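You operate a simulated robot arm through the tools that you are given. There is no shell and no other tool. Be economical: measure what you need, move in short steps, check, and stop when the job is done.

You run a simulated robot arm. Do the job below in one go: nothing can be reset, and whatever is moved stays where it is left.

JOB
Push the spares door of the workbench shut. Then press the small black button under the gauge three times. Then press the number two button of the keypad three times. Then fetch the green-banded bend and set it on the lower shelf of the syrup table. Then put the green-handled jug in the hand basin bowl. Then take the white scrub brush and leave it on top of the lamps box. Then put the brown-handled jug in the soak tub floor. Then fetch the black sink plug and set it on top of the brown liner box. Then open the lower drawer of the lab bench. Keep to this order. Set down upright: green-handled jug, brown-handled jug.
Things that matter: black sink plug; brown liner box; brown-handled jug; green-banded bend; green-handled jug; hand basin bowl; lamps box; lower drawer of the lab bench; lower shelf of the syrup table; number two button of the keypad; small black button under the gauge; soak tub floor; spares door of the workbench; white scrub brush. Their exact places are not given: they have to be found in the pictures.

It is judged by the outcome, as a careful person would: the job done as asked, and still so three seconds after it is handed in. It fails if anything else is knocked over, pushed out of place, dropped, spilled or broken.

ROBOT AND FRAMES
A 6-joint arm with a fingered hand on a trunk, on a base that drives. Base frame: it is fixed to the floor where the robot stands at the start and does not move with it; the origin is under the middle of the robot, x ahead of it, y to its left, z up. Lengths are in m, angles in rad, forces in N, time in s.
With the tool pointing down near the work surface it reaches from about 0.1 to 0.56 m from the robot's upright axis, wherever it stands. Its first joint turns from -2.897 to 2.897 rad. Places, roughly: black sink plug (7x7x6 cm) [6.6, -1, 0.9]; brown liner box [3.5, -1.5, 0.25]; brown-handled jug [6.25, -1.5, 1]; green-banded bend (7x7x4 cm) [2.2, 1.9, 0.9]; green-handled jug [1.5, 2.5, 1]; hand basin bowl (42x26 cm) [0.86, 2.98, 0.72]; lamps box [-0.75, 0.75, 0.5]; lower drawer of the lab bench [2.1, 2.1, 0.5]; lower shelf of the syrup table [1.5, 2.6, 0.3]; number two button of the keypad [3.9, 0.7, 1]; small black button under the gauge [4.8, 0.4, 1]; soak tub floor (32x26 cm) [6.62, -1.2, 0.74]; spares door of the workbench [4.6, 0.1, 0.5]; white scrub brush (11x5x8 cm) [-0.1, -3, 0.7]. Payload 3.2 kg.
The TCP is the grasp point between the finger pads, 0.022 m short of the fingertips. In the tool frame z runs along the fingers and y along their closing line. The gripper opens to 0.112 m. The gripper's body begins 0.06 m behind the TCP. The gripper is a hand of 3 fingers: y runs from the thumb to the fingers, the wrist lies at [0, 0, -0.218] in the tool frame, and closing takes about 1.5 s.
Orientation is that of the tool frame in the base frame, as [roll, pitch, yaw] about the fixed x, y, z axes, in that order (R = Rz(yaw) Ry(pitch) Rx(roll)). With the fingers straight down and closing along the base's y, the tool's x points along the base's -x, its y along +y and its z along -z.

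CONTROLS
- The arm moves only by the tool play_rows. Its argument "motion" is one flat list of numbers, 6 for each row, row after row: the shift along the tool's x, y, z in cm, then the turn, a rotation vector about the tool's x, y, z in rad. In form: [dx, dy, dz, ax, ay, az, dx, dy, dz, ax, ay, az, ...]. A call has 1 to 10 rows; each row shifts and turns the commanded pose from where the row before left it, along the tool's axes as they then stand. "hand" is the finger opening in cm, from 0 to 11.2, set as the call begins (left out, the last holds). A row lasts 0.2 s, in which the tool goes at most 0.05 m and 0.15 rad; a call with a longer step from one row to the next is refused whole, and so is a gripper value outside its range. Where a pose cannot be reached the arm comes as near as it can. A force on the tool above 40 N (or 10 N above the force at the start of the call, whichever is more), or a blocked arm, ends the call early, and 0.2 s more pass. Each finger travels about 0.108 m/s and halts on what it meets, pressing with about 28 N; the grip force reading is that of the motor and also rises with nothing between the fingers. The clock runs only during rows and for 0.2 s after the last one: add rows that do not move to give the fingers time. The reply holds the time, the measured pose of the TCP, the force on the tool along the base axes, the opening and the grip force, in the units named above and with some noise, with the torque about the TCP (base axes, N m) and any sound that the robot's microphone picked up.
- Cameras (640 x 400 px; columns grow to the right, rows downward): "scene" is now at [0.0219, 0.1243, 1.2668]; the picture's right is [-0.44, -0.90, 0.00], its down [-0.46, 0.23, -0.86] and it looks along [0.77, -0.38, -0.51] (base axes); focal length 294 px, centre (320, 200). "wrist" rides on the gripper at [0.066, 0.003, -0.08] in the tool frame; the picture's right is [-0.05, 1.00, 0.00], its down [-0.77, -0.04, -0.64] and it looks along [-0.64, -0.03, 0.77] (tool axes); focal length 275 px, centre (320, 200).
- camera(camera): a new picture of that camera. The clock stands still meanwhile.
- slide_trunk(by): slides the trunk up (or, below 0, down) by that many m; the arm and the scene camera ride with it, the base frame stays. It gives what a move gives, with no picture.
- steer(legs): drives the robot by 1 to 6 legs, each [ahead, turn to the left] in m and rad, along the robot's own axes; the way and the turn of a leg run together, so that a leg with both is an arc; at most 1.5 m and 3.142 rad a leg. The arm and the cameras ride along, it lands a little off, and it stops where it bumps. It gives what a move gives.
- move_fingers(finger1, finger2, thumb_bend): sets how far each is bent, from 0 (flat) to 100 (curled in); at 30 the hand is open as for a grip, at 70 the pads meet at the TCP. One left out holds its place. A second passes; each finger stops where it meets its share of the squeeze, and holds until it gets a number again. A gripper value or a shape takes the hand back. It gives what a move gives, with no picture; readings hold the bend of each and the force on the fingers (four entries, about 0 where the hand has none), thumb and palm.
- set_grasp(shape): the hand has 3 fingers and takes this shape, open, in about a second: jaw (thumb against the fingers, like two jaws); tri (thumb and two fingers); tip (a fingertip pinch); poke (one finger out to press); point (the index stretched); flat (the hand flat); cup (the hand cupped); fist (a fist). The gripper value then closes the fingers along that shape, each until it touches; the sizes above hold for jaw. It gives what a move gives, with no picture.
- head_to(pan, tilt): turns the head with the scene camera to pan (to the left, within 2.705 rad either way) and tilt (down, from -0.506 to 1.204), counted from straight ahead of the robot. It gives what a move gives.
- pixel_to_xyz(camera, pixels): for up to 12 pixels [column, row] of the newest picture of that camera ("zoom" is the newest enlarged one), the place [x, y, z] in the base frame of the surface seen there, good to about 0.003 m. The clock stands still meanwhile.
- zoom(camera, box): a new picture of the part [left, top, right, bottom] of that camera's present view, enlarged. The clock stands still meanwhile.
- close_job(): hands the job in; it is judged then, once.

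Go step by step. Measure first, check grasps and placings, and put right what went wrong. The budget is 138 turns and 170 pictures, counting those below and the enlarged ones. Unless the task says otherwise, let go and move clear before handing in.

The tools are called as a command line: name --argument value ..., lists and objects as JSON in quotes. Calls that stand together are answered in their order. play_rows: Moves the arm, as the interface text tells. Its arguments: {"type":"object","properties":{"motion":{"type":"array","items":{"type":"number"}},"hand":{"type":"number"}},"required":["motion"]} The other tools are called the same way: slide_trunk (by) slides the trunk up or down; set_grasp (shape) gives the hand a shape; move_fingers (finger1, finger2, thumb_bend) moves the fingers one by one; steer (legs) drives the base; head_to (pan, tilt) turns the head that bears the scene camera; camera (camera) takes a picture; pixel_to_xyz (camera, pixels) gives the place of the surface under pixels of a picture; zoom (camera, box) takes an enlarged picture of a part of a camera's view; close_job () hands the job in.

At the start:

```text
clock: 0.0
ee_pos: [0.4165, -0.1727, 0.6227]
tool_rot: [-3.141, 0.0, 3.142]
contact_force: [-0.1, -0.3, 0.1]
moment: [0.02, -0.01, 0.0]
finger_gap: 0.1117
finger_force: 0.0
shape: jaw
bend: [30.0, 30.0, 30.0]
finger forces: [0.0, 0.0, 0.0, 0.0, 0.0, 0.1]
trunk travel left (down, up): [-0.275, 0.315]
robot x, y, heading: [-0.0011, -0.0003, -0.002]
head pan, tilt: [-0.454, 0.541]
```

scene: 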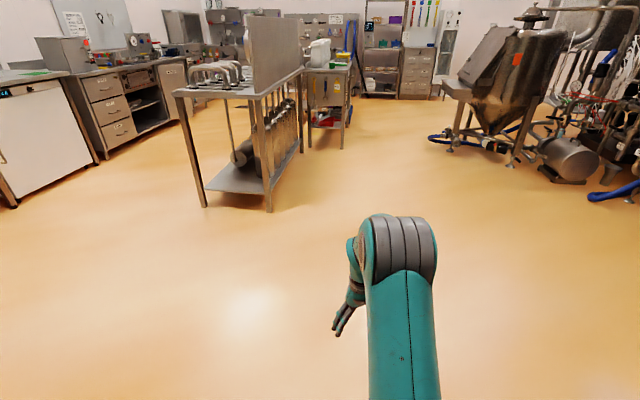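
wrist: 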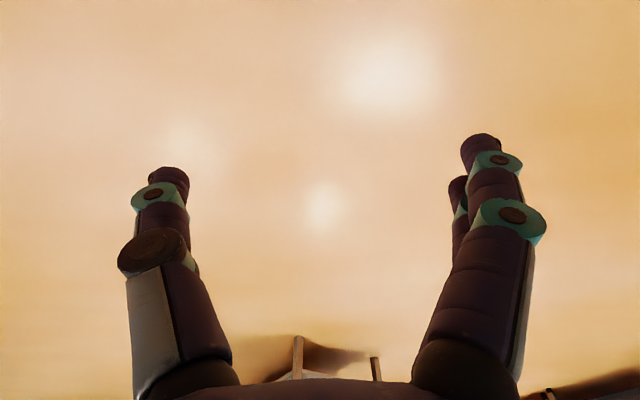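

The first picture shows a workbench at left with drawers and a lab area; I'll look around with the head to map the scene.

head_to --pan 0.3 --tilt 0.3

camera --camera "scene"

head_to --pan 1.2 --tilt 0.4

camera --camera "scene"

head_to --pan 2.3 --tilt 0.5

camera --camera "scene"

head_to --pan -1.4 --tilt 0.4

camera --camera "scene"

head_to --pan -0.2 --tilt 0.3

camera --camera "scene"

```text
clock: 1.1
ee_pos: [0.4163, -0.1742, 0.6227]
tool_rot: [-3.141, 0.001, 3.141]
contact_force: [0.6, -0.4, -0.1]
moment: [0.02, -0.02, 0.01]
finger_gap: 0.112
finger_force: 0.1
shape: jaw
bend: [30.0, 30.0, 30.0]
finger forces: [0.0, 0.1, 0.0, 0.0, 0.0, 0.0]
trunk travel left (down, up): [-0.275, 0.315]
robot x, y, heading: [0.0023, -0.0017, 0.007]
head pan, tilt: [0.3, 0.3]
```

```text
167 pictures are left
```

scene: 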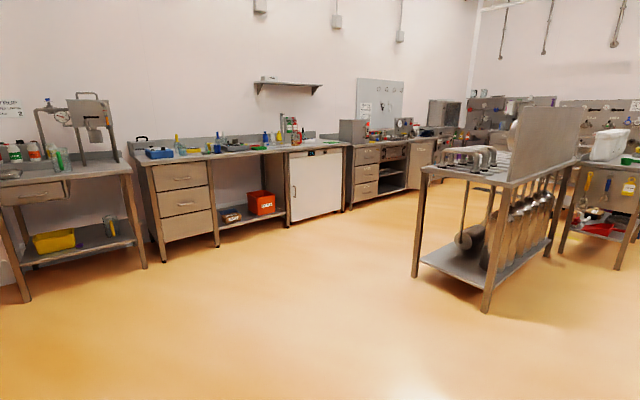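

```text
clock: 2.3
ee_pos: [0.4145, -0.174, 0.6221]
tool_rot: [3.14, -0.002, -3.141]
contact_force: [0.7, 0.7, -0.3]
moment: [0.01, 0.01, 0.02]
finger_gap: 0.1118
finger_force: 0.0
shape: jaw
bend: [30.0, 30.0, 30.0]
finger forces: [0.0, 0.0, 0.1, 0.1, 0.0, 0.0]
trunk travel left (down, up): [-0.275, 0.315]
robot x, y, heading: [-0.0026, 0.0005, 0.004]
head pan, tilt: [1.201, 0.4]
```

```text
166 pictures are left
```

scene: 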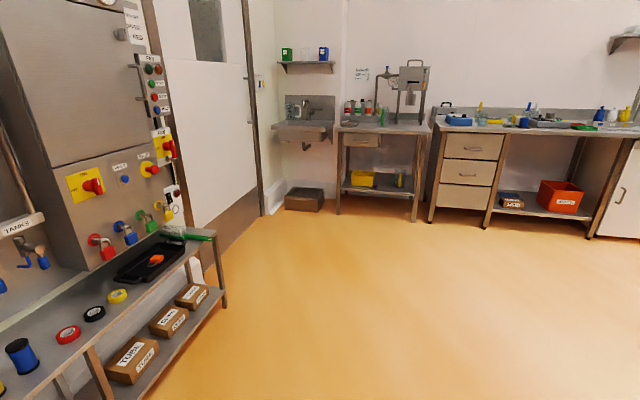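

```text
clock: 3.6
ee_pos: [0.4158, -0.173, 0.6233]
tool_rot: [-3.141, 0.0, 3.141]
contact_force: [-0.2, 0.0, -0.3]
moment: [-0.01, -0.01, -0.03]
finger_gap: 0.1117
finger_force: 0.1
shape: jaw
bend: [30.0, 30.0, 30.0]
finger forces: [0.1, 0.1, 0.1, 0.0, 0.0, 0.0]
trunk travel left (down, up): [-0.275, 0.315]
robot x, y, heading: [0.0013, -0.0015, -0.003]
head pan, tilt: [2.3, 0.499]
```

```text
165 pictures are left
```

scene: 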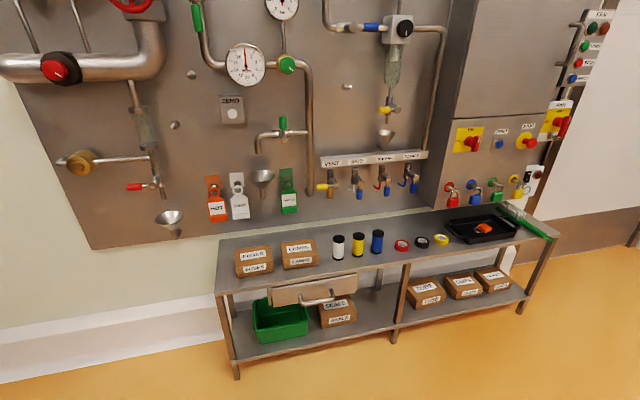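

```text
clock: 6.7
ee_pos: [0.4162, -0.1744, 0.6235]
tool_rot: [-3.141, 0.0, -3.141]
contact_force: [-0.7, -0.9, 0.0]
moment: [-0.01, -0.01, 0.03]
finger_gap: 0.1118
finger_force: 0.0
shape: jaw
bend: [30.0, 30.0, 30.0]
finger forces: [0.1, 0.0, 0.0, 0.0, 0.0, 0.1]
trunk travel left (down, up): [-0.275, 0.315]
robot x, y, heading: [0.0018, 0.0026, -0.0]
head pan, tilt: [-1.4, 0.4]
```

```text
164 pictures are left
```

scene: 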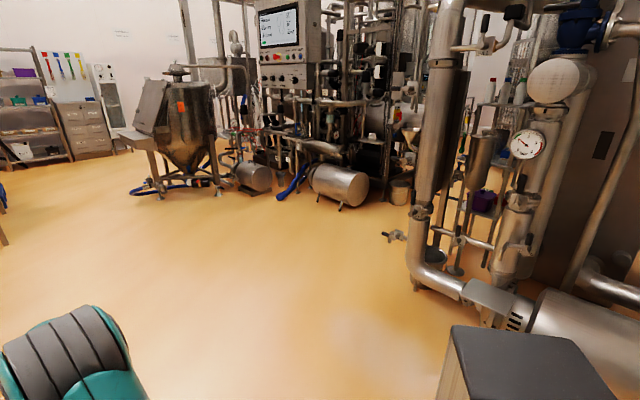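

```text
clock: 8.1
ee_pos: [0.4163, -0.1741, 0.6215]
tool_rot: [3.14, 0.001, -3.141]
contact_force: [0.8, -0.1, 0.1]
moment: [0.01, -0.01, 0.0]
finger_gap: 0.1118
finger_force: 0.0
shape: jaw
bend: [30.0, 30.0, 30.0]
finger forces: [0.0, 0.0, 0.0, 0.1, 0.1, 0.0]
trunk travel left (down, up): [-0.275, 0.315]
robot x, y, heading: [0.0007, -0.0022, 0.001]
head pan, tilt: [-0.201, 0.3]
```

```text
163 pictures are left
```

scene: 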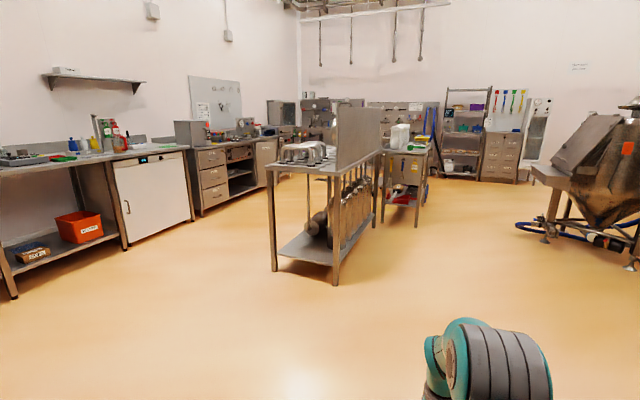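

I'll measure the row of benches in this picture to get the wall line and the obstacle outlines.

pixel_to_xyz --camera "scene" --pixels '[[200, 213], [266, 185], [128, 246], [193, 217], [12, 297], [275, 268], [335, 285], [380, 220], [384, 222], [416, 227], [268, 150], [262, 165]]'

zoom --camera "scene" --box '[170, 70, 330, 220]'

zoom --camera "scene" --box '[290, 70, 550, 230]'

```text
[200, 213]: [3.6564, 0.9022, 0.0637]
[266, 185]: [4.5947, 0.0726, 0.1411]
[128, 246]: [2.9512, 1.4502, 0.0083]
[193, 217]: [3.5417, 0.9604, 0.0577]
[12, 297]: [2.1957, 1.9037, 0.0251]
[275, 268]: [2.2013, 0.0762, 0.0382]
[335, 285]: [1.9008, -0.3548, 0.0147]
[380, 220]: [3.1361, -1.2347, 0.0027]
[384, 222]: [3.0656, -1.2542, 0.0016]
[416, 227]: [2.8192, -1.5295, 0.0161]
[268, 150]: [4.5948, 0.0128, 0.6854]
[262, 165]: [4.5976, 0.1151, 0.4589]
```

```text
2.67 times, centred on (250, 145) of scene
```

zoom: 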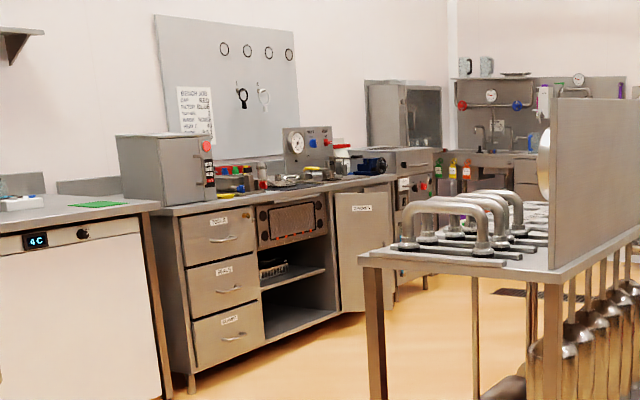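

```text
2.46 times, centred on (420, 150) of scene
```

zoom: 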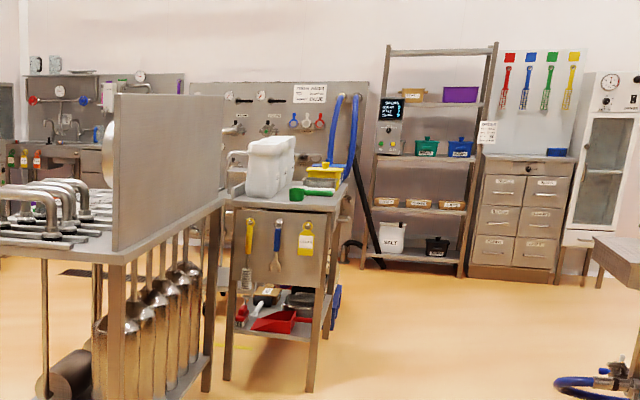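

The wall runs along direction (0.81,-0.59), bench fronts at about n≈2.85 along (0.59,0.81), and the ladle table corner is at (2.2,0.08). I'll drive through the corridor toward the workbench.

steer --legs '[[0, 0.323], [1.3, 0], [1.28, 0], [0, -0.951], [1.0, 0]]'

head_to --pan 0.6 --tilt 0.45

camera --camera "scene"

```text
clock: 28.9
ee_pos: [3.4875, -0.1196, 0.6234]
tool_rot: [3.141, 0.0, 2.52]
contact_force: [0.5, 0.1, 0.0]
moment: [0.0, 0.01, 0.01]
finger_gap: 0.1119
finger_force: 0.0
shape: jaw
bend: [30.0, 30.0, 30.0]
finger forces: [0.0, 0.1, 0.0, 0.0, 0.0, 0.0]
trunk travel left (down, up): [-0.275, 0.315]
robot x, y, heading: [3.2494, 0.2674, -0.624]
head pan, tilt: [-0.201, 0.3]
```

```text
clock: 30.0
ee_pos: [3.4888, -0.1193, 0.623]
tool_rot: [-3.14, -0.001, 2.519]
contact_force: [0.2, 0.0, 0.5]
moment: [-0.02, -0.02, -0.01]
finger_gap: 0.1118
finger_force: 0.1
shape: jaw
bend: [30.0, 30.0, 30.0]
finger forces: [0.0, 0.0, 0.0, 0.1, 0.0, 0.0]
trunk travel left (down, up): [-0.275, 0.315]
robot x, y, heading: [3.2502, 0.2622, -0.627]
head pan, tilt: [0.6, 0.45]
```

```text
160 pictures are left
```

scene: 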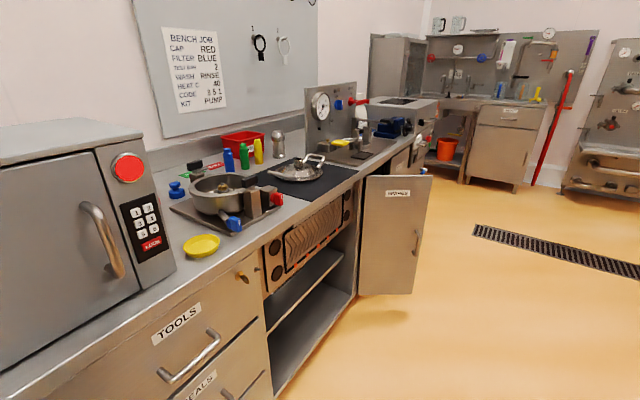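

The spares door stands open, hinged at its left edge (≈360,240), with its handle edge out at (425,240). I'll measure its edges and the bench.

pixel_to_xyz --camera "scene" --pixels '[[367, 185], [361, 285], [425, 185], [409, 288], [416, 240], [352, 185], [258, 240], [395, 192], [150, 240], [430, 172], [345, 260], [400, 240]]'

zoom --camera "scene" --box '[230, 60, 450, 200]'

```text
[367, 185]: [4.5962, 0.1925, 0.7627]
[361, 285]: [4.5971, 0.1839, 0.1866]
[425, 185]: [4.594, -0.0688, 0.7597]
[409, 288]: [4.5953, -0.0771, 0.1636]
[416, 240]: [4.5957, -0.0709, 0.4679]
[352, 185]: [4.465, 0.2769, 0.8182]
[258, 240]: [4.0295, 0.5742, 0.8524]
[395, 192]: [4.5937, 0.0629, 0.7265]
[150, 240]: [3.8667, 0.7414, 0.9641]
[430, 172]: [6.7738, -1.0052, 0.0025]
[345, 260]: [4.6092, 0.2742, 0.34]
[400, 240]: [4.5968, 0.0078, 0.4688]
```

```text
2.86 times, centred on (340, 130) of scene
```

zoom: 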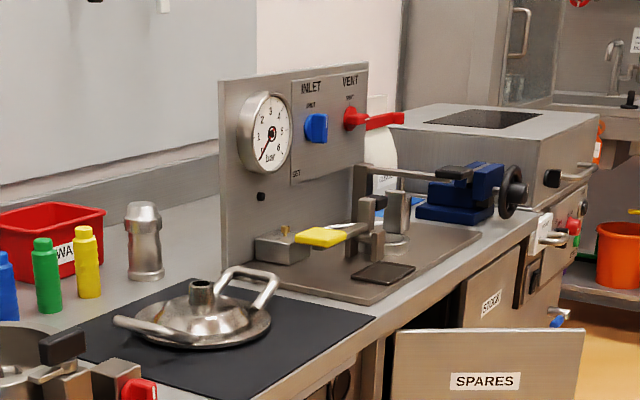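

The door leaf runs along y at x≈4.596 from hinge (4.597,0.2) to free edge (4.595,-0.08), so I must push its label face toward the wall. I'll drive to stand in front of it facing the wall.

steer --legs '[[0, -0.06], [1.2, 0], [0, 1.629]]'

head_to --pan 0.0 --tilt 0.5

camera --camera "scene"

set_grasp --shape "poke"

camera --camera "wrist"

```text
clock: 40.5
ee_pos: [4.5691, -0.2527, 0.6233]
tool_rot: [3.141, 0.001, -2.196]
contact_force: [0.1, -0.7, 0.5]
moment: [-0.01, -0.02, 0.01]
finger_gap: 0.1116
finger_force: 0.1
shape: jaw
bend: [30.0, 30.0, 30.0]
finger forces: [0.0, 0.0, 0.0, 0.1, 0.0, 0.1]
trunk travel left (down, up): [-0.275, 0.315]
robot x, y, heading: [4.1878, -0.4874, 0.944]
head pan, tilt: [0.6, 0.45]
```

```text
clock: 41.5
ee_pos: [4.5688, -0.2538, 0.6226]
tool_rot: [-3.141, 0.001, -2.195]
contact_force: [-0.4, -0.8, 0.7]
moment: [-0.01, 0.01, 0.01]
finger_gap: 0.112
finger_force: 0.1
shape: jaw
bend: [30.0, 30.0, 30.0]
finger forces: [0.0, 0.1, 0.0, 0.0, 0.0, 0.1]
trunk travel left (down, up): [-0.275, 0.315]
robot x, y, heading: [4.1848, -0.4911, 0.945]
head pan, tilt: [0.0, 0.499]
```

```text
158 pictures are left
```

scene: 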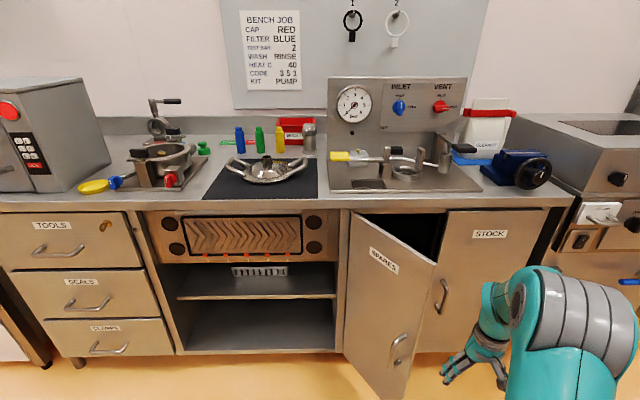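

```text
clock: 42.4
ee_pos: [4.5688, -0.2536, 0.6238]
tool_rot: [3.142, -0.001, -2.196]
contact_force: [0.6, 0.0, 0.8]
moment: [0.02, 0.0, 0.01]
finger_gap: 0.0001
finger_force: 0.2
shape: poke
bend: [100.0, 100.0, 46.0]
finger forces: [0.0, 0.0, 0.0, 0.0, 0.1, 0.1]
trunk travel left (down, up): [-0.275, 0.315]
robot x, y, heading: [4.1893, -0.4913, 0.945]
head pan, tilt: [0.0, 0.499]
```

```text
157 pictures are left
```

wrist: 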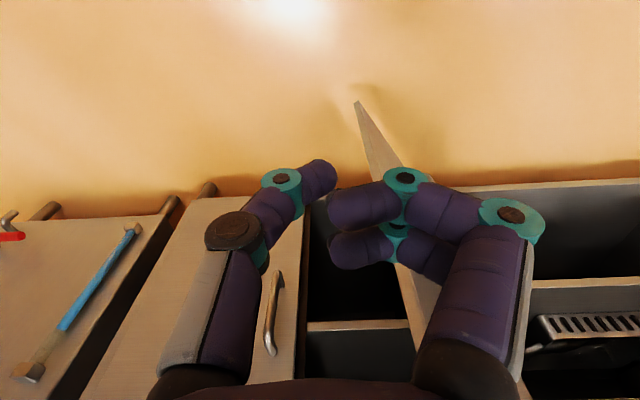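

The poke shape puts the thumb tip on the tool axis. I'll turn the tool to horizontal facing the wall, moving it to the label side (left) of the open door.

play_rows --motion '[-3, 4.2, 0, 0, -0.15, 0, -3, 4.2, 0, 0, -0.15, 0, -3, 4.2, 0, 0, -0.15, 0, 0, 0, 0, 0, -0.15, 0, 0, 0, 0, 0, -0.15, 0, 0, 0, 0, 0, -0.15, 0, 0, 0, 0, 0, -0.15, 0, 0, 0, 0, 0, -0.15, 0, 0, 0, 0, 0, -0.15, 0, 0, 0, 0, 0, -0.15, 0]'

camera --camera "scene"

```text
refused: row 1 steps farther than a row can; nothing moved
```

```text
156 pictures are left
```

scene: 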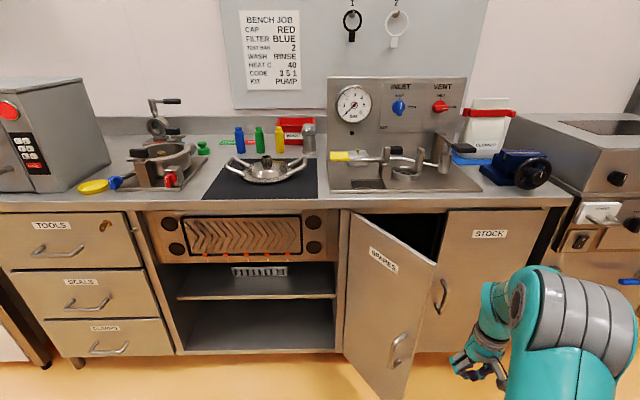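

A row was just over 5 cm; I'll redo it with smaller shifts.

play_rows --motion '[-2.5, 4.0, 0, 0, -0.149, 0, -2.5, 4.0, 0, 0, -0.149, 0, -2.5, 4.0, 0, 0, -0.149, 0, 0, 0, 0, 0, -0.149, 0, 0, 0, 0, 0, -0.149, 0, 0, 0, 0, 0, -0.149, 0, 0, 0, 0, 0, -0.149, 0, 0, 0, 0, 0, -0.149, 0, 0, 0, 0, 0, -0.149, 0, 0, 0, 0, 0, -0.149, 0]'

camera --camera "scene"

camera --camera "wrist"

```text
clock: 44.6
ee_pos: [4.5168, -0.1243, 0.634]
tool_rot: [3.13, 1.491, -2.208]
contact_force: [-0.5, -0.3, 0.3]
moment: [0.0, -0.01, -0.02]
finger_gap: 0.0
finger_force: 0.1
shape: poke
bend: [100.0, 100.0, 46.0]
finger forces: [0.1, 0.0, 0.0, 0.1, 0.1, 0.0]
out of reach, approached as far as the arm can: row 4, 5
trunk travel left (down, up): [-0.275, 0.315]
robot x, y, heading: [4.1865, -0.4894, 0.949]
head pan, tilt: [0.0, 0.499]
```

```text
155 pictures are left
```

scene: 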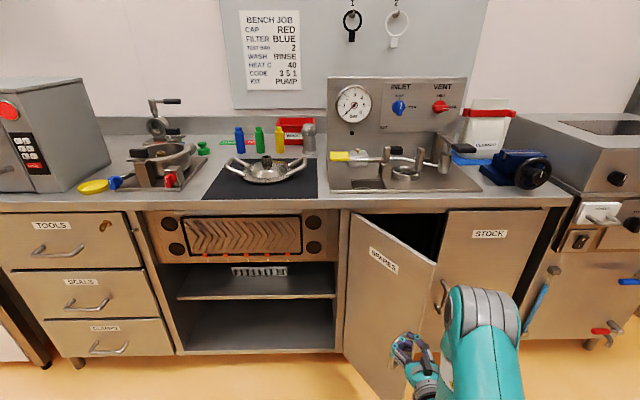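

```text
154 pictures are left
```

wrist: 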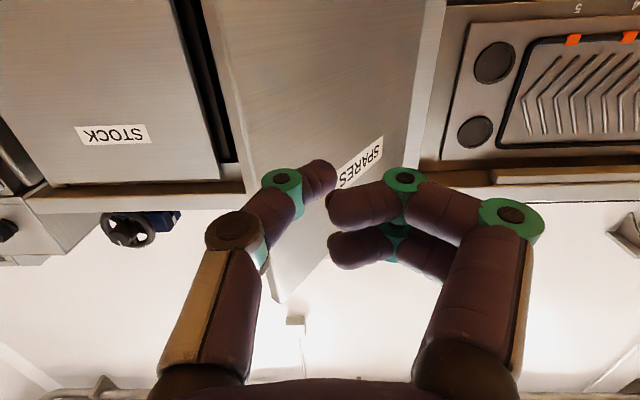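

The tool is horizontal just left of the door. I'll push forward while sliding rightward with the free edge until it stops.

play_rows --motion '[0, 0, 4, 0, -0.08, 0, 0, 0, 4, 0, 0, 0, 0, -1.5, 2.5, 0, 0, 0, 0, -2, 2.5, 0, 0, 0, 0, -2, 2.5, 0, 0, 0, 0, -2, 2.5, 0, 0, 0, 0, -1.8, 2.5, 0, 0, 0, 0, -1.5, 2.5, 0, 0, 0, 0, -1, 2.5, 0, 0, 0, 0, 0, 2.5, 0, 0, 0]'

camera --camera "scene"

```text
clock: 46.8
ee_pos: [4.7739, 0.0331, 0.6299]
tool_rot: [-3.066, 1.569, -2.12]
contact_force: [0.0, 0.4, 0.0]
moment: [-0.03, 0.04, 0.01]
finger_gap: 0.0
finger_force: 0.1
shape: poke
bend: [100.0, 100.0, 46.0]
finger forces: [0.1, 0.0, 0.0, 0.0, 0.1, 0.0]
trunk travel left (down, up): [-0.275, 0.315]
robot x, y, heading: [4.182, -0.492, 0.945]
head pan, tilt: [0.0, 0.499]
```

```text
153 pictures are left
```

scene: 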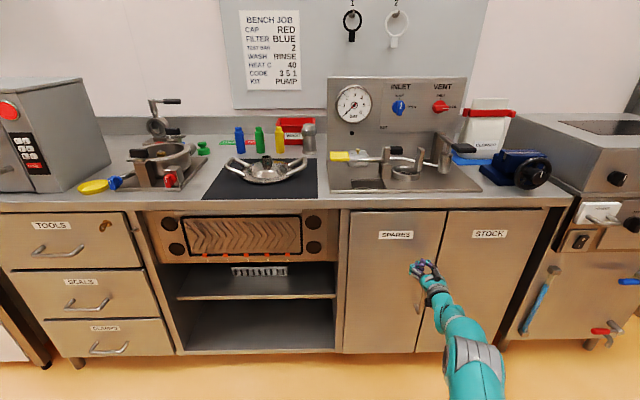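

The door looks almost flush; I'll press a little further to make sure it's fully shut.

play_rows --motion '[0, 0, 1, 0, 0, 0, 0, 0, 1, 0, 0, 0, 0, 0, 1, 0, 0, 0, 0, 0, 1, 0, 0, 0, 0, 0, 1, 0, 0, 0, 0, 0, 1, 0, 0, 0]'

zoom --camera "scene" --box '[320, 180, 560, 370]'

zoom --camera "scene" --box '[320, 60, 480, 160]'

```text
clock: 48.2
ee_pos: [4.785, 0.0459, 0.6331]
tool_rot: [1.468, 1.569, 2.413]
contact_force: [-11.6, -31.7, -7.1]
moment: [-0.17, 0.09, 0.0]
finger_gap: 0.0001
finger_force: 0.0
shape: poke
bend: [100.0, 100.0, 48.0]
finger forces: [0.0, 0.0, 0.1, 0.0, 32.8, 0.0]
out of reach, approached as far as the arm can: row 2, 3, 4, 5, 6
trunk travel left (down, up): [-0.275, 0.315]
robot x, y, heading: [4.1861, -0.495, 0.947]
head pan, tilt: [0.0, 0.499]
```

```text
2.11 times, centred on (440, 275) of scene
```

zoom: 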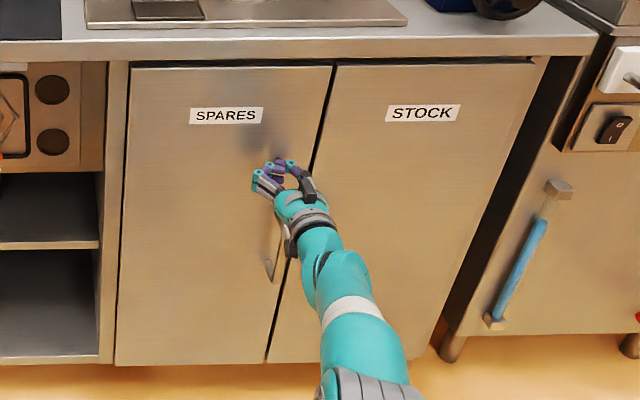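

```text
4.00 times, centred on (400, 110) of scene
```

zoom: 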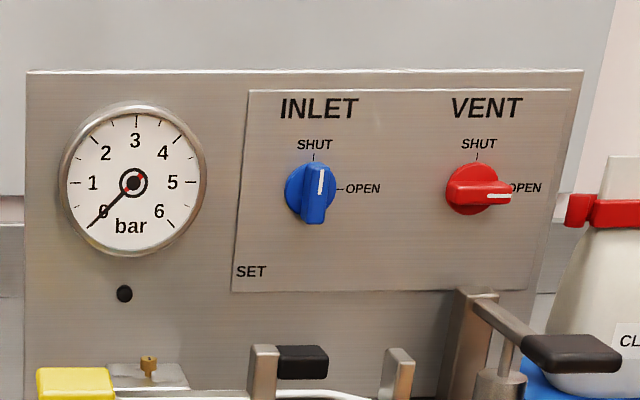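

The door is flush shut with the hand in contact. Now I'll measure the small black button (zoom 124,293) and nearby hazards.

pixel_to_xyz --camera "zoom" --pixels '[[124, 293], [95, 293], [155, 293], [135, 180], [148, 362], [75, 385], [300, 360], [268, 375], [124, 330], [400, 355], [300, 250], [262, 345]]'

pixel_to_xyz --camera "scene" --pixels '[[370, 195]]'

```text
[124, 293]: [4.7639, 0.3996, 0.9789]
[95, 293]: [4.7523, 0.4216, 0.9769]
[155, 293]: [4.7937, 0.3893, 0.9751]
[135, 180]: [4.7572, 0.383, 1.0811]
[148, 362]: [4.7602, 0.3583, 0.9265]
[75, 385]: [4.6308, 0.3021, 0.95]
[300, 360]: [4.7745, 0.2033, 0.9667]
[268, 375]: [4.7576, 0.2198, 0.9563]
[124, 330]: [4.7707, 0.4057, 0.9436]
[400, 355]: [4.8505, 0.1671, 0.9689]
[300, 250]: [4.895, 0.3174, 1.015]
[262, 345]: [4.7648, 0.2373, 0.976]
```

```text
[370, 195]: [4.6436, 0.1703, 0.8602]
```

The button is at (4.764,0.400,0.979), about 1.06 m from the robot axis, so I need to back the hand off, raise the trunk and drive closer.

play_rows --motion '[0, 0, -4, 0, 0, 0, 0, 0, -5, 0, 0, 0, 0, 0, -5, 0, 0, 0, 0, 0, -5, 0, 0, 0, -3, 0, -3, 0, 0, 0, -5, 0, 0, 0, 0, 0, -4, 0, 0, 0, 0.15, 0, -2, 0, 0, 0, 0.15, 0, 0, 0, 0, 0, 0.15, 0, 0, 0, 0, 0, 0.14, 0]'

slide_trunk --by 0.3

head_to --pan 0.0 --tilt 0.7

camera --camera "scene"

camera --camera "wrist"

```text
clock: 50.4
ee_pos: [4.6586, -0.1287, 0.7724]
tool_rot: [3.14, 0.98, -2.197]
contact_force: [0.3, -0.1, 0.6]
moment: [0.01, 0.02, 0.0]
finger_gap: 0.0
finger_force: 0.2
shape: poke
bend: [100.0, 100.0, 46.0]
finger forces: [0.1, 0.0, 0.0, 0.0, 0.0, 0.0]
trunk travel left (down, up): [-0.275, 0.315]
robot x, y, heading: [4.1853, -0.4923, 0.944]
head pan, tilt: [0.0, 0.499]
```

```text
clock: 53.4
ee_pos: [4.6577, -0.1285, 1.0725]
tool_rot: [-3.141, 0.982, -2.198]
contact_force: [-0.1, -0.6, 0.0]
moment: [0.0, -0.02, 0.02]
finger_gap: 0.0003
finger_force: 0.1
shape: poke
bend: [100.0, 100.0, 46.0]
finger forces: [0.1, 0.0, 0.0, 0.0, 0.1, 0.0]
trunk travel left (down, up): [-0.575, 0.015]
robot x, y, heading: [4.1819, -0.4893, 0.95]
head pan, tilt: [0.0, 0.499]
```

```text
clock: 54.1
ee_pos: [4.6583, -0.1289, 1.0724]
tool_rot: [-3.141, 0.98, -2.196]
contact_force: [-0.3, -0.2, -0.7]
moment: [0.0, -0.01, 0.01]
finger_gap: 0.0
finger_force: 0.0
shape: poke
bend: [100.0, 100.0, 46.0]
finger forces: [0.1, 0.0, 0.0, 0.1, 0.0, 0.0]
trunk travel left (down, up): [-0.575, 0.015]
robot x, y, heading: [4.1848, -0.4879, 0.946]
head pan, tilt: [0.0, 0.7]
```

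```text
150 pictures are left
```

scene: 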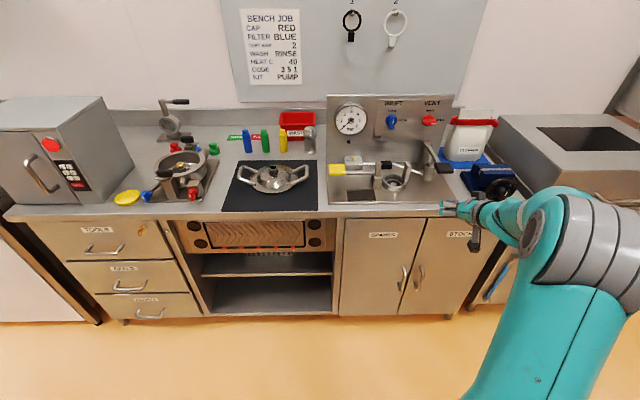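

```text
149 pictures are left
```

wrist: 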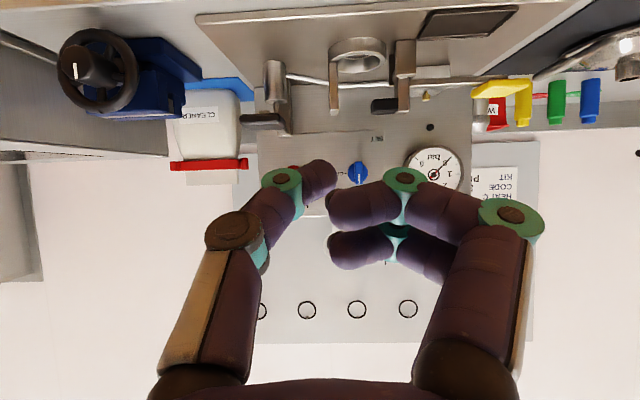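

The hand is at z 1.07 above the bench items. I'll drive forward 0.35 m and then shift the hand left to line up with the button.

steer --legs '[[0.35, 0]]'

play_rows --motion '[0, 4.5, 0, 0, 0, 0, 0, 4.5, 0, 0, 0, 0, 0, 4.5, 0, 0, 0, 0, 0, 4.5, 0, 0, 0, 0, 0, 4.5, 0, 0, 0, 0]'

camera --camera "wrist"

camera --camera "scene"

```text
clock: 56.4
ee_pos: [4.8614, 0.155, 1.0724]
tool_rot: [-3.141, 0.98, -2.194]
contact_force: [-0.1, -0.2, -0.5]
moment: [-0.02, 0.02, 0.0]
finger_gap: 0.0
finger_force: 0.0
shape: poke
bend: [100.0, 100.0, 46.0]
finger forces: [0.0, 0.1, 0.1, 0.0, 0.0, 0.0]
trunk travel left (down, up): [-0.575, 0.015]
robot x, y, heading: [4.3864, -0.2068, 0.948]
head pan, tilt: [0.0, 0.7]
```

```text
clock: 57.6
ee_pos: [4.6765, 0.2855, 1.0731]
tool_rot: [-3.14, 0.979, -2.19]
contact_force: [0.1, -0.2, -0.4]
moment: [-0.01, 0.0, -0.02]
finger_gap: 0.0002
finger_force: 0.0
shape: poke
bend: [100.0, 100.0, 46.0]
finger forces: [0.1, 0.0, 0.1, 0.0, 0.0, 0.0]
trunk travel left (down, up): [-0.575, 0.015]
robot x, y, heading: [4.3894, -0.2097, 0.948]
head pan, tilt: [0.0, 0.7]
```

```text
148 pictures are left
```

wrist: 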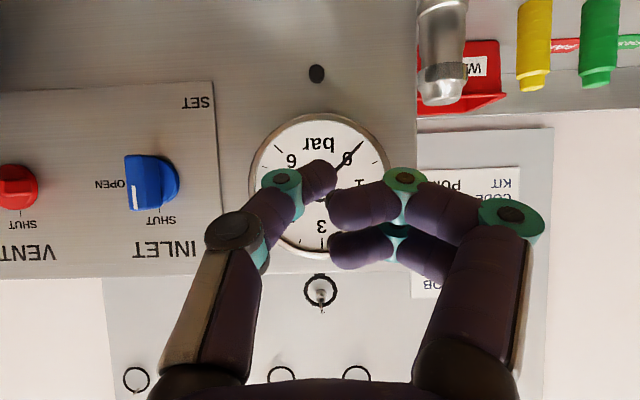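

```text
147 pictures are left
```

scene: 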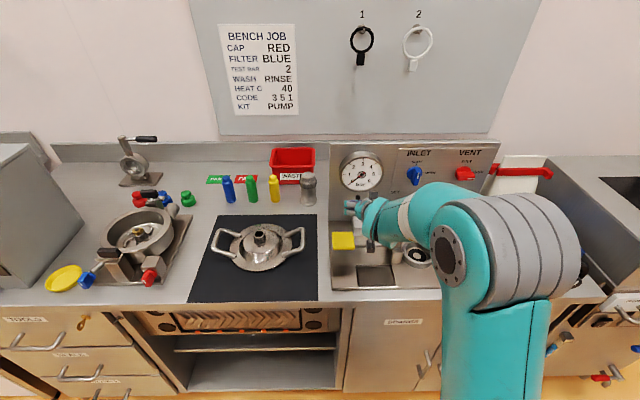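

The button shows at wrist (317,73) and the thumb tip at about (333,180). I'll measure both.

pixel_to_xyz --camera "wrist" --pixels '[[317, 73], [334, 178], [325, 165], [325, 195], [317, 64], [317, 82], [309, 73], [325, 73], [317, 50]]'

```text
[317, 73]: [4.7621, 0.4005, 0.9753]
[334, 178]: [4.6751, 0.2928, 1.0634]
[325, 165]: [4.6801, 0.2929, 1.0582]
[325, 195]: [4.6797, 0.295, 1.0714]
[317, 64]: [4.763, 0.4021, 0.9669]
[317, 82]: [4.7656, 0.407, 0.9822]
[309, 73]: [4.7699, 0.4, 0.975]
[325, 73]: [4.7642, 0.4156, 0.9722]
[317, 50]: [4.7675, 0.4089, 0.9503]
```

The button is at u 3.617, n 3.124, z 0.976, and the tip is about 13 cm short and 9 cm high. I'll go forward 6 cm and then lower to button height.

play_rows --motion '[-1.67, -0.2, 2.49, 0, 0, 0, -1.67, 0, 2.49, 0, 0, 0, 3.6, 0, 2.42, 0, 0, 0, 3.6, 0, 2.42, 0, 0, 0, 0, 0, 0, 0, 0, 0]'

camera --camera "wrist"

zoom --camera "scene" --box '[290, 130, 450, 270]'

```text
clock: 58.8
ee_pos: [4.7131, 0.3335, 0.9845]
tool_rot: [-3.141, 0.979, -2.195]
contact_force: [0.0, -0.2, -0.5]
moment: [-0.01, -0.04, 0.0]
finger_gap: 0.0001
finger_force: 0.1
shape: poke
bend: [100.0, 100.0, 46.0]
finger forces: [0.0, 0.0, 0.0, 0.1, 0.0, 0.0]
trunk travel left (down, up): [-0.575, 0.015]
robot x, y, heading: [4.3895, -0.2114, 0.947]
head pan, tilt: [0.0, 0.7]
```

```text
146 pictures are left
```

wrist: 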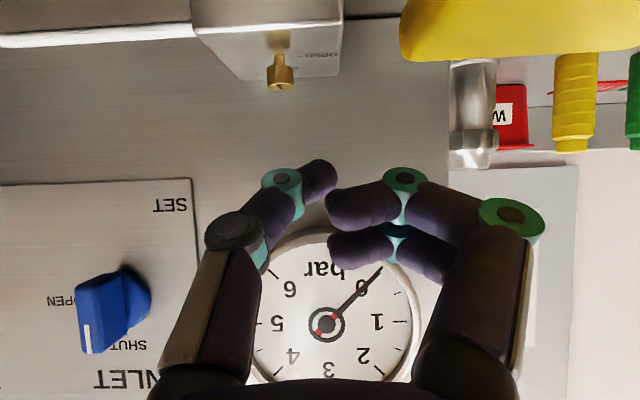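

```text
2.86 times, centred on (370, 200) of scene
```

zoom: 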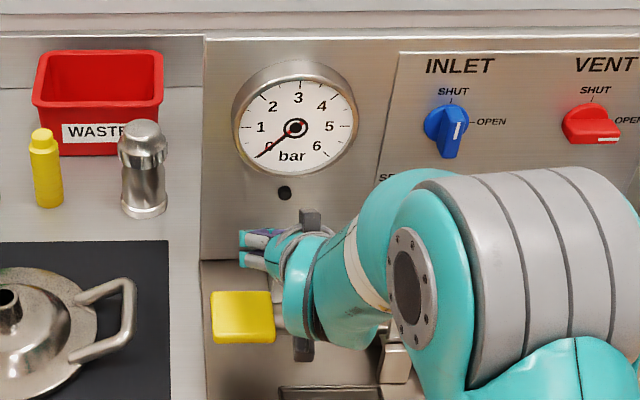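

The button sits directly behind the thumb tip. I'll approach slowly in small steps until contact.

play_rows --motion '[-0.93, 0, 1.39, 0, 0, 0, -0.93, 0, 1.39, 0, 0, 0, -0.7, 0, 1.04, 0, 0, 0, -0.17, 0, 0.25, 0, 0, 0, -0.17, 0, 0.25, 0, 0, 0, -0.17, 0, 0.25, 0, 0, 0]'

camera --camera "wrist"

zoom --camera "scene" --box '[320, 150, 420, 230]'

```text
clock: 60.2
ee_pos: [4.7468, 0.3779, 0.9854]
tool_rot: [3.141, 0.98, -2.19]
contact_force: [-0.1, -0.6, 0.2]
moment: [-0.02, 0.0, 0.02]
finger_gap: 0.0
finger_force: 0.0
shape: poke
bend: [100.0, 100.0, 46.0]
finger forces: [0.1, 0.0, 0.0, 0.1, 0.0, 0.0]
trunk travel left (down, up): [-0.575, 0.015]
robot x, y, heading: [4.3921, -0.2076, 0.953]
head pan, tilt: [0.0, 0.7]
```

```text
144 pictures are left
```

wrist: 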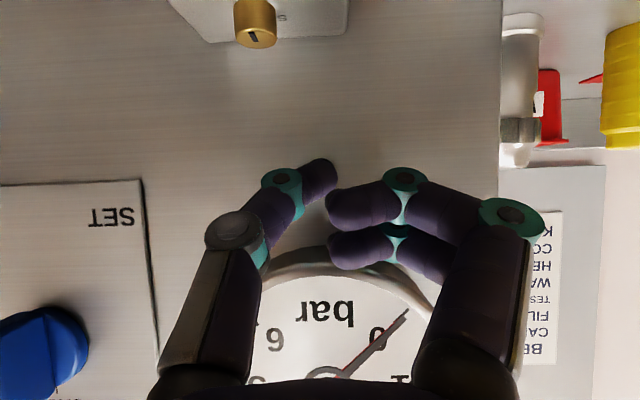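

```text
5.00 times, centred on (370, 190) of scene
```

zoom: 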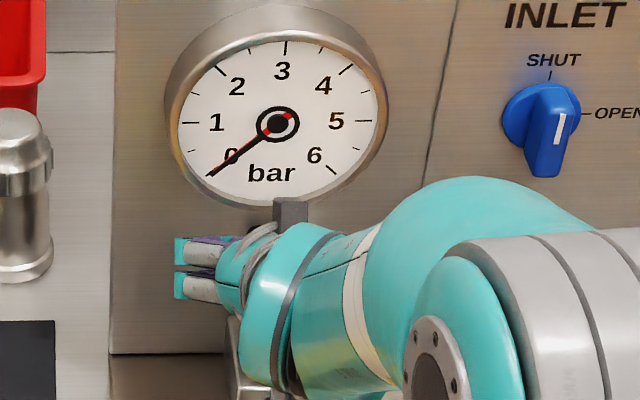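

Tip is about 1 cm from the button; I'll press forward in 2 mm steps and watch force and sound.

play_rows --motion '[-0.11, 0, 0.166, 0, 0, 0, -0.11, 0, 0.166, 0, 0, 0, -0.11, 0, 0.166, 0, 0, 0, -0.11, 0, 0.166, 0, 0, 0, -0.11, 0, 0.166, 0, 0, 0]'

```text
clock: 61.4
ee_pos: [4.7537, 0.3847, 0.9846]
tool_rot: [3.141, 0.979, -2.194]
contact_force: [-1.3, -1.6, -0.7]
moment: [-0.01, -0.01, 0.0]
finger_gap: 0.0
finger_force: 0.1
shape: poke
bend: [100.0, 100.0, 46.0]
finger forces: [0.0, 0.0, 0.0, 0.0, 2.3, 0.0]
trunk travel left (down, up): [-0.575, 0.015]
robot x, y, heading: [4.3866, -0.2053, 0.948]
head pan, tilt: [0.0, 0.7]
heard: click
```

A click at about 2 N: that's one press. I'll retreat 1.2 cm and press again.

play_rows --motion '[0.67, 0, -1.0, 0, 0, 0, 0, 0, 0, 0, 0, 0, -0.33, 0, 0.5, 0, 0, 0, -0.17, 0, 0.25, 0, 0, 0, -0.17, 0, 0.25, 0, 0, 0, 0, 0, 0, 0, 0, 0]'

```text
clock: 62.8
ee_pos: [4.7534, 0.3863, 0.9844]
tool_rot: [-3.14, 0.979, -2.195]
contact_force: [-1.3, -3.2, -1.3]
moment: [-0.05, 0.03, 0.01]
finger_gap: 0.0001
finger_force: 0.1
shape: poke
bend: [100.0, 100.0, 46.0]
finger forces: [0.1, 0.0, 0.1, 0.0, 2.7, 0.1]
trunk travel left (down, up): [-0.575, 0.015]
robot x, y, heading: [4.3878, -0.2101, 0.945]
head pan, tilt: [0.0, 0.7]
heard: click
```

Second click heard. Third press, then retreat.

play_rows --motion '[0.67, 0, -1.0, 0, 0, 0, 0, 0, 0, 0, 0, 0, -0.33, 0, 0.5, 0, 0, 0, -0.17, 0, 0.25, 0, 0, 0, -0.17, 0, 0.25, 0, 0, 0, 0, 0, 0, 0, 0, 0]'

```text
clock: 64.2
ee_pos: [4.7533, 0.3852, 0.9859]
tool_rot: [-3.14, 0.978, -2.194]
contact_force: [-1.5, -2.6, -1.0]
moment: [-0.04, 0.02, 0.03]
finger_gap: 0.0
finger_force: 0.1
shape: poke
bend: [100.0, 100.0, 46.0]
finger forces: [0.0, 0.0, 0.1, 0.1, 2.7, 0.0]
trunk travel left (down, up): [-0.575, 0.015]
robot x, y, heading: [4.3896, -0.2047, 0.946]
head pan, tilt: [0.0, 0.7]
heard: click
```

Three clicks heard. I'll retract and lift the hand, then back off and move along to the keypad.

play_rows --motion '[1.67, 0, -2.49, 0, 0, 0, 1.67, 0, -2.49, 0, 0, 0, -3.6, 0, -2.42, 0, 0, 0, -3.6, 0, -2.42, 0, 0, 0, 0, -4, 0, 0, 0, 0]'

steer --legs '[[-0.35, 0], [0, 1.571], [0.93, 0], [0, -1.571]]'

camera --camera "scene"

```text
clock: 65.4
ee_pos: [4.7498, 0.3128, 1.0718]
tool_rot: [3.141, 0.981, -2.198]
contact_force: [-0.2, -1.0, -0.2]
moment: [-0.01, -0.05, -0.01]
finger_gap: 0.0
finger_force: 0.0
shape: poke
bend: [100.0, 100.0, 46.0]
finger forces: [0.0, 0.0, 0.2, 0.1, 0.0, 0.0]
trunk travel left (down, up): [-0.575, 0.015]
robot x, y, heading: [4.3878, -0.2046, 0.947]
head pan, tilt: [0.0, 0.7]
```

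```text
clock: 79.7
ee_pos: [3.7945, 0.5711, 1.0718]
tool_rot: [-3.141, 0.981, -2.189]
contact_force: [0.1, 0.5, -0.4]
moment: [0.0, -0.01, 0.0]
finger_gap: 0.0001
finger_force: 0.1
shape: poke
bend: [100.0, 100.0, 46.0]
finger forces: [0.0, 0.0, 0.0, 0.1, 0.0, 0.0]
trunk travel left (down, up): [-0.575, 0.015]
robot x, y, heading: [3.4354, 0.0506, 0.96]
head pan, tilt: [0.0, 0.7]
```

```text
142 pictures are left
```

scene: 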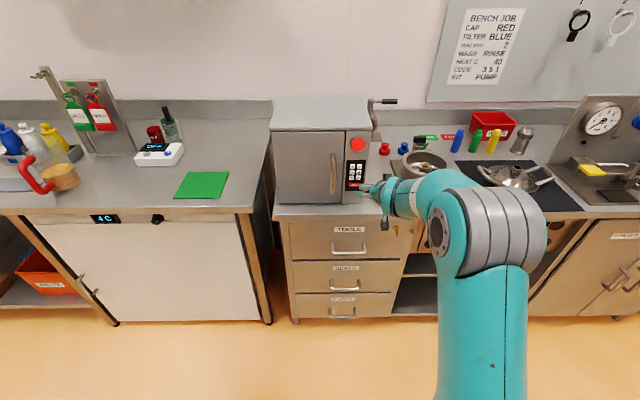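

The keypad is at about (355,177), just left of the hand. I'll zoom and measure it.

zoom --camera "scene" --box '[320, 130, 400, 200]'

camera --camera "wrist"

```text
5.71 times, centred on (360, 165) of scene
```

zoom: 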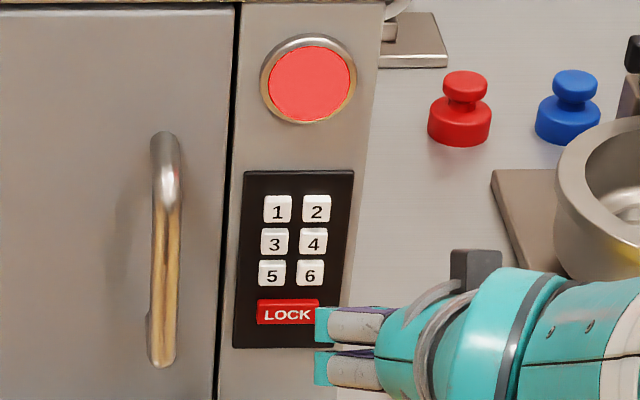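

```text
140 pictures are left
```

wrist: 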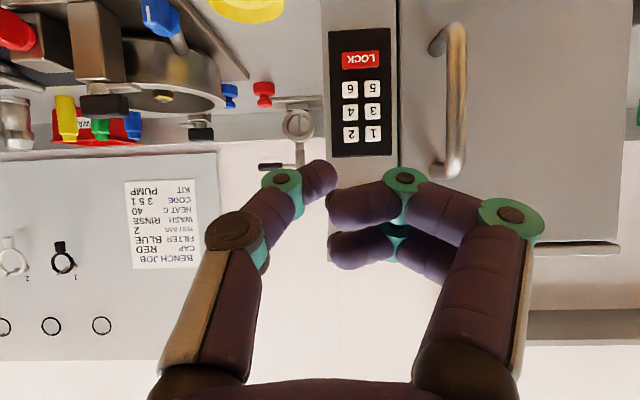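

pixel_to_xyz --camera "zoom" --pixels '[[317, 209], [277, 209], [313, 241], [297, 209], [340, 209], [337, 320], [170, 250], [230, 250]]'

pixel_to_xyz --camera "wrist" --pixels '[[351, 133], [373, 133], [350, 111], [351, 124], [351, 142], [333, 178], [463, 100], [310, 70]]'

```text
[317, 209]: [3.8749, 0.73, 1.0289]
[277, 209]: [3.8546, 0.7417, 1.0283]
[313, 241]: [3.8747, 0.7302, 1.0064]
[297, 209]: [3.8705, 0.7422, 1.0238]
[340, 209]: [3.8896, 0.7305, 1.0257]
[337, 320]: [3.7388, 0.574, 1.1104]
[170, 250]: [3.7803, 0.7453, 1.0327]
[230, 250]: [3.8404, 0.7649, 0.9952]
```

```text
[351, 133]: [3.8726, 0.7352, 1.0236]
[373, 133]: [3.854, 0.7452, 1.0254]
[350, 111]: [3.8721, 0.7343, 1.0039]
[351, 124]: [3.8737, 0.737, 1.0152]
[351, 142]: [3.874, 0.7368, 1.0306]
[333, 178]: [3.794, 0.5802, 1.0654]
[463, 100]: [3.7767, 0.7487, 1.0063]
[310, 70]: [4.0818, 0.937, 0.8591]
```

Button 2 is at about (3.8735,0.733,1.026); neighbours are 2.2 cm away, so I'll measure the thumb tip shape exactly to aim well.

pixel_to_xyz --camera "wrist" --pixels '[[302, 172], [308, 165], [314, 162], [320, 161], [326, 163], [331, 167], [334, 173], [335, 180], [332, 187], [326, 190], [318, 175], [310, 185]]'

```text
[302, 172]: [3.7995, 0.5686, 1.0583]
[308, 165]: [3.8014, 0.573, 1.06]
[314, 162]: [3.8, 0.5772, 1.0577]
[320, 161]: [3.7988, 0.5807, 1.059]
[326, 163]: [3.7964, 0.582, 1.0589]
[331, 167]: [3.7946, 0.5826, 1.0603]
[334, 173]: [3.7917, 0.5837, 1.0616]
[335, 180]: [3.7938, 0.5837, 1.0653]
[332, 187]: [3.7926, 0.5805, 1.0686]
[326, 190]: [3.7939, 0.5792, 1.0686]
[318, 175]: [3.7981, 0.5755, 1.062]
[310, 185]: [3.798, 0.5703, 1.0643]
```

Thumb tip leads the TCP by about (u −0.5 cm, n +1.2 cm, z −1.1 cm). I'll drive forward 0.1 m for reach and re-read the pose.

steer --legs '[[0.09, 0]]'

camera --camera "wrist"

pixel_to_xyz --camera "wrist" --pixels '[[326, 163], [331, 167]]'

```text
clock: 80.8
ee_pos: [3.8465, 0.6467, 1.0717]
tool_rot: [3.141, 0.979, -2.188]
contact_force: [0.2, -0.3, -0.7]
moment: [-0.01, -0.03, -0.02]
finger_gap: 0.0
finger_force: 0.0
shape: poke
bend: [100.0, 100.0, 46.0]
finger forces: [0.0, 0.1, 0.0, 0.1, 0.0, 0.0]
trunk travel left (down, up): [-0.575, 0.015]
robot x, y, heading: [3.4884, 0.1256, 0.95]
head pan, tilt: [0.0, 0.7]
```

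```text
139 pictures are left
```

wrist: 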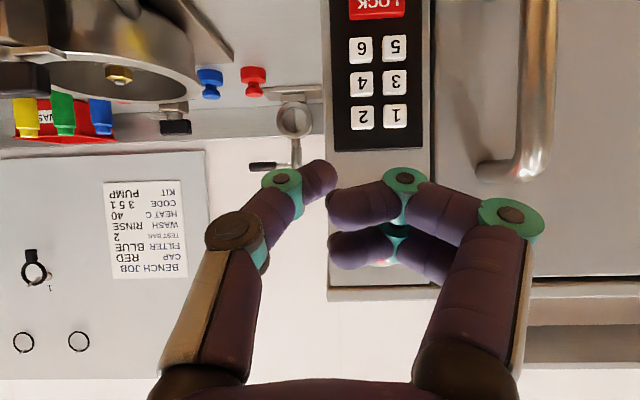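

```text
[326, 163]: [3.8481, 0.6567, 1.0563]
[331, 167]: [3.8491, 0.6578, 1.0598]
```

Now move to the pre-press pose just in front of button 2.

play_rows --motion '[0, 2.18, 0, 0, 0, 0, -0.2, 0, 3.24, 0, 0, 0, -0.2, 0, 3.24, 0, 0, 0, 0, 0, 0, 0, 0, 0]'

camera --camera "wrist"

zoom --camera "scene" --box '[320, 130, 400, 200]'

pixel_to_xyz --camera "wrist" --pixels '[[320, 161], [326, 163], [331, 167]]'

```text
clock: 81.8
ee_pos: [3.8608, 0.7047, 1.0398]
tool_rot: [3.14, 0.982, -2.187]
contact_force: [0.5, -0.3, -0.4]
moment: [0.0, -0.05, 0.02]
finger_gap: 0.0002
finger_force: 0.0
shape: poke
bend: [100.0, 100.0, 46.0]
finger forces: [0.0, 0.1, 0.0, 0.1, 0.0, 0.0]
trunk travel left (down, up): [-0.575, 0.015]
robot x, y, heading: [3.4871, 0.1254, 0.953]
head pan, tilt: [0.0, 0.7]
```

```text
138 pictures are left
```

wrist: 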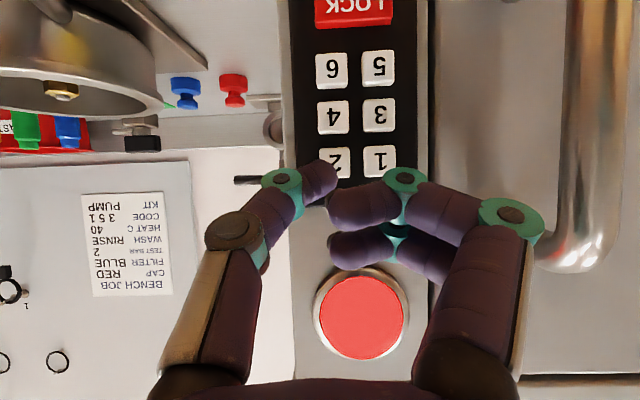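

```text
5.71 times, centred on (360, 165) of scene
```

zoom: 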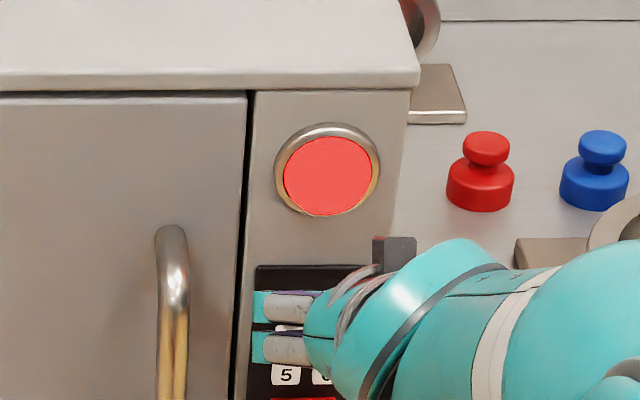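

```text
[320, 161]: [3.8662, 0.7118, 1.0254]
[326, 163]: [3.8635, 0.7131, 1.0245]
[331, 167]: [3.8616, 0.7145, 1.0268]
```

The tip is aligned with button 2 (offset ~3 mm away from its neighbours). I'll close in with 2 mm steps.

play_rows --motion '[-0.72, 0, 0.72, 0, 0, 0, -0.11, 0, 0.166, 0, 0, 0, -0.11, 0, 0.166, 0, 0, 0, -0.11, 0, 0.166, 0, 0, 0]'

```text
clock: 82.8
ee_pos: [3.8685, 0.7131, 1.04]
tool_rot: [3.141, 0.98, -2.189]
contact_force: [-1.2, -2.5, -0.8]
moment: [-0.06, 0.03, 0.0]
finger_gap: 0.0
finger_force: 0.1
shape: poke
bend: [100.0, 100.0, 46.0]
finger forces: [0.0, 0.1, 0.0, 0.1, 2.0, 0.0]
out of reach, approached as far as the arm can: row 1
trunk travel left (down, up): [-0.575, 0.015]
robot x, y, heading: [3.4858, 0.1259, 0.954]
head pan, tilt: [0.0, 0.7]
heard: click
```

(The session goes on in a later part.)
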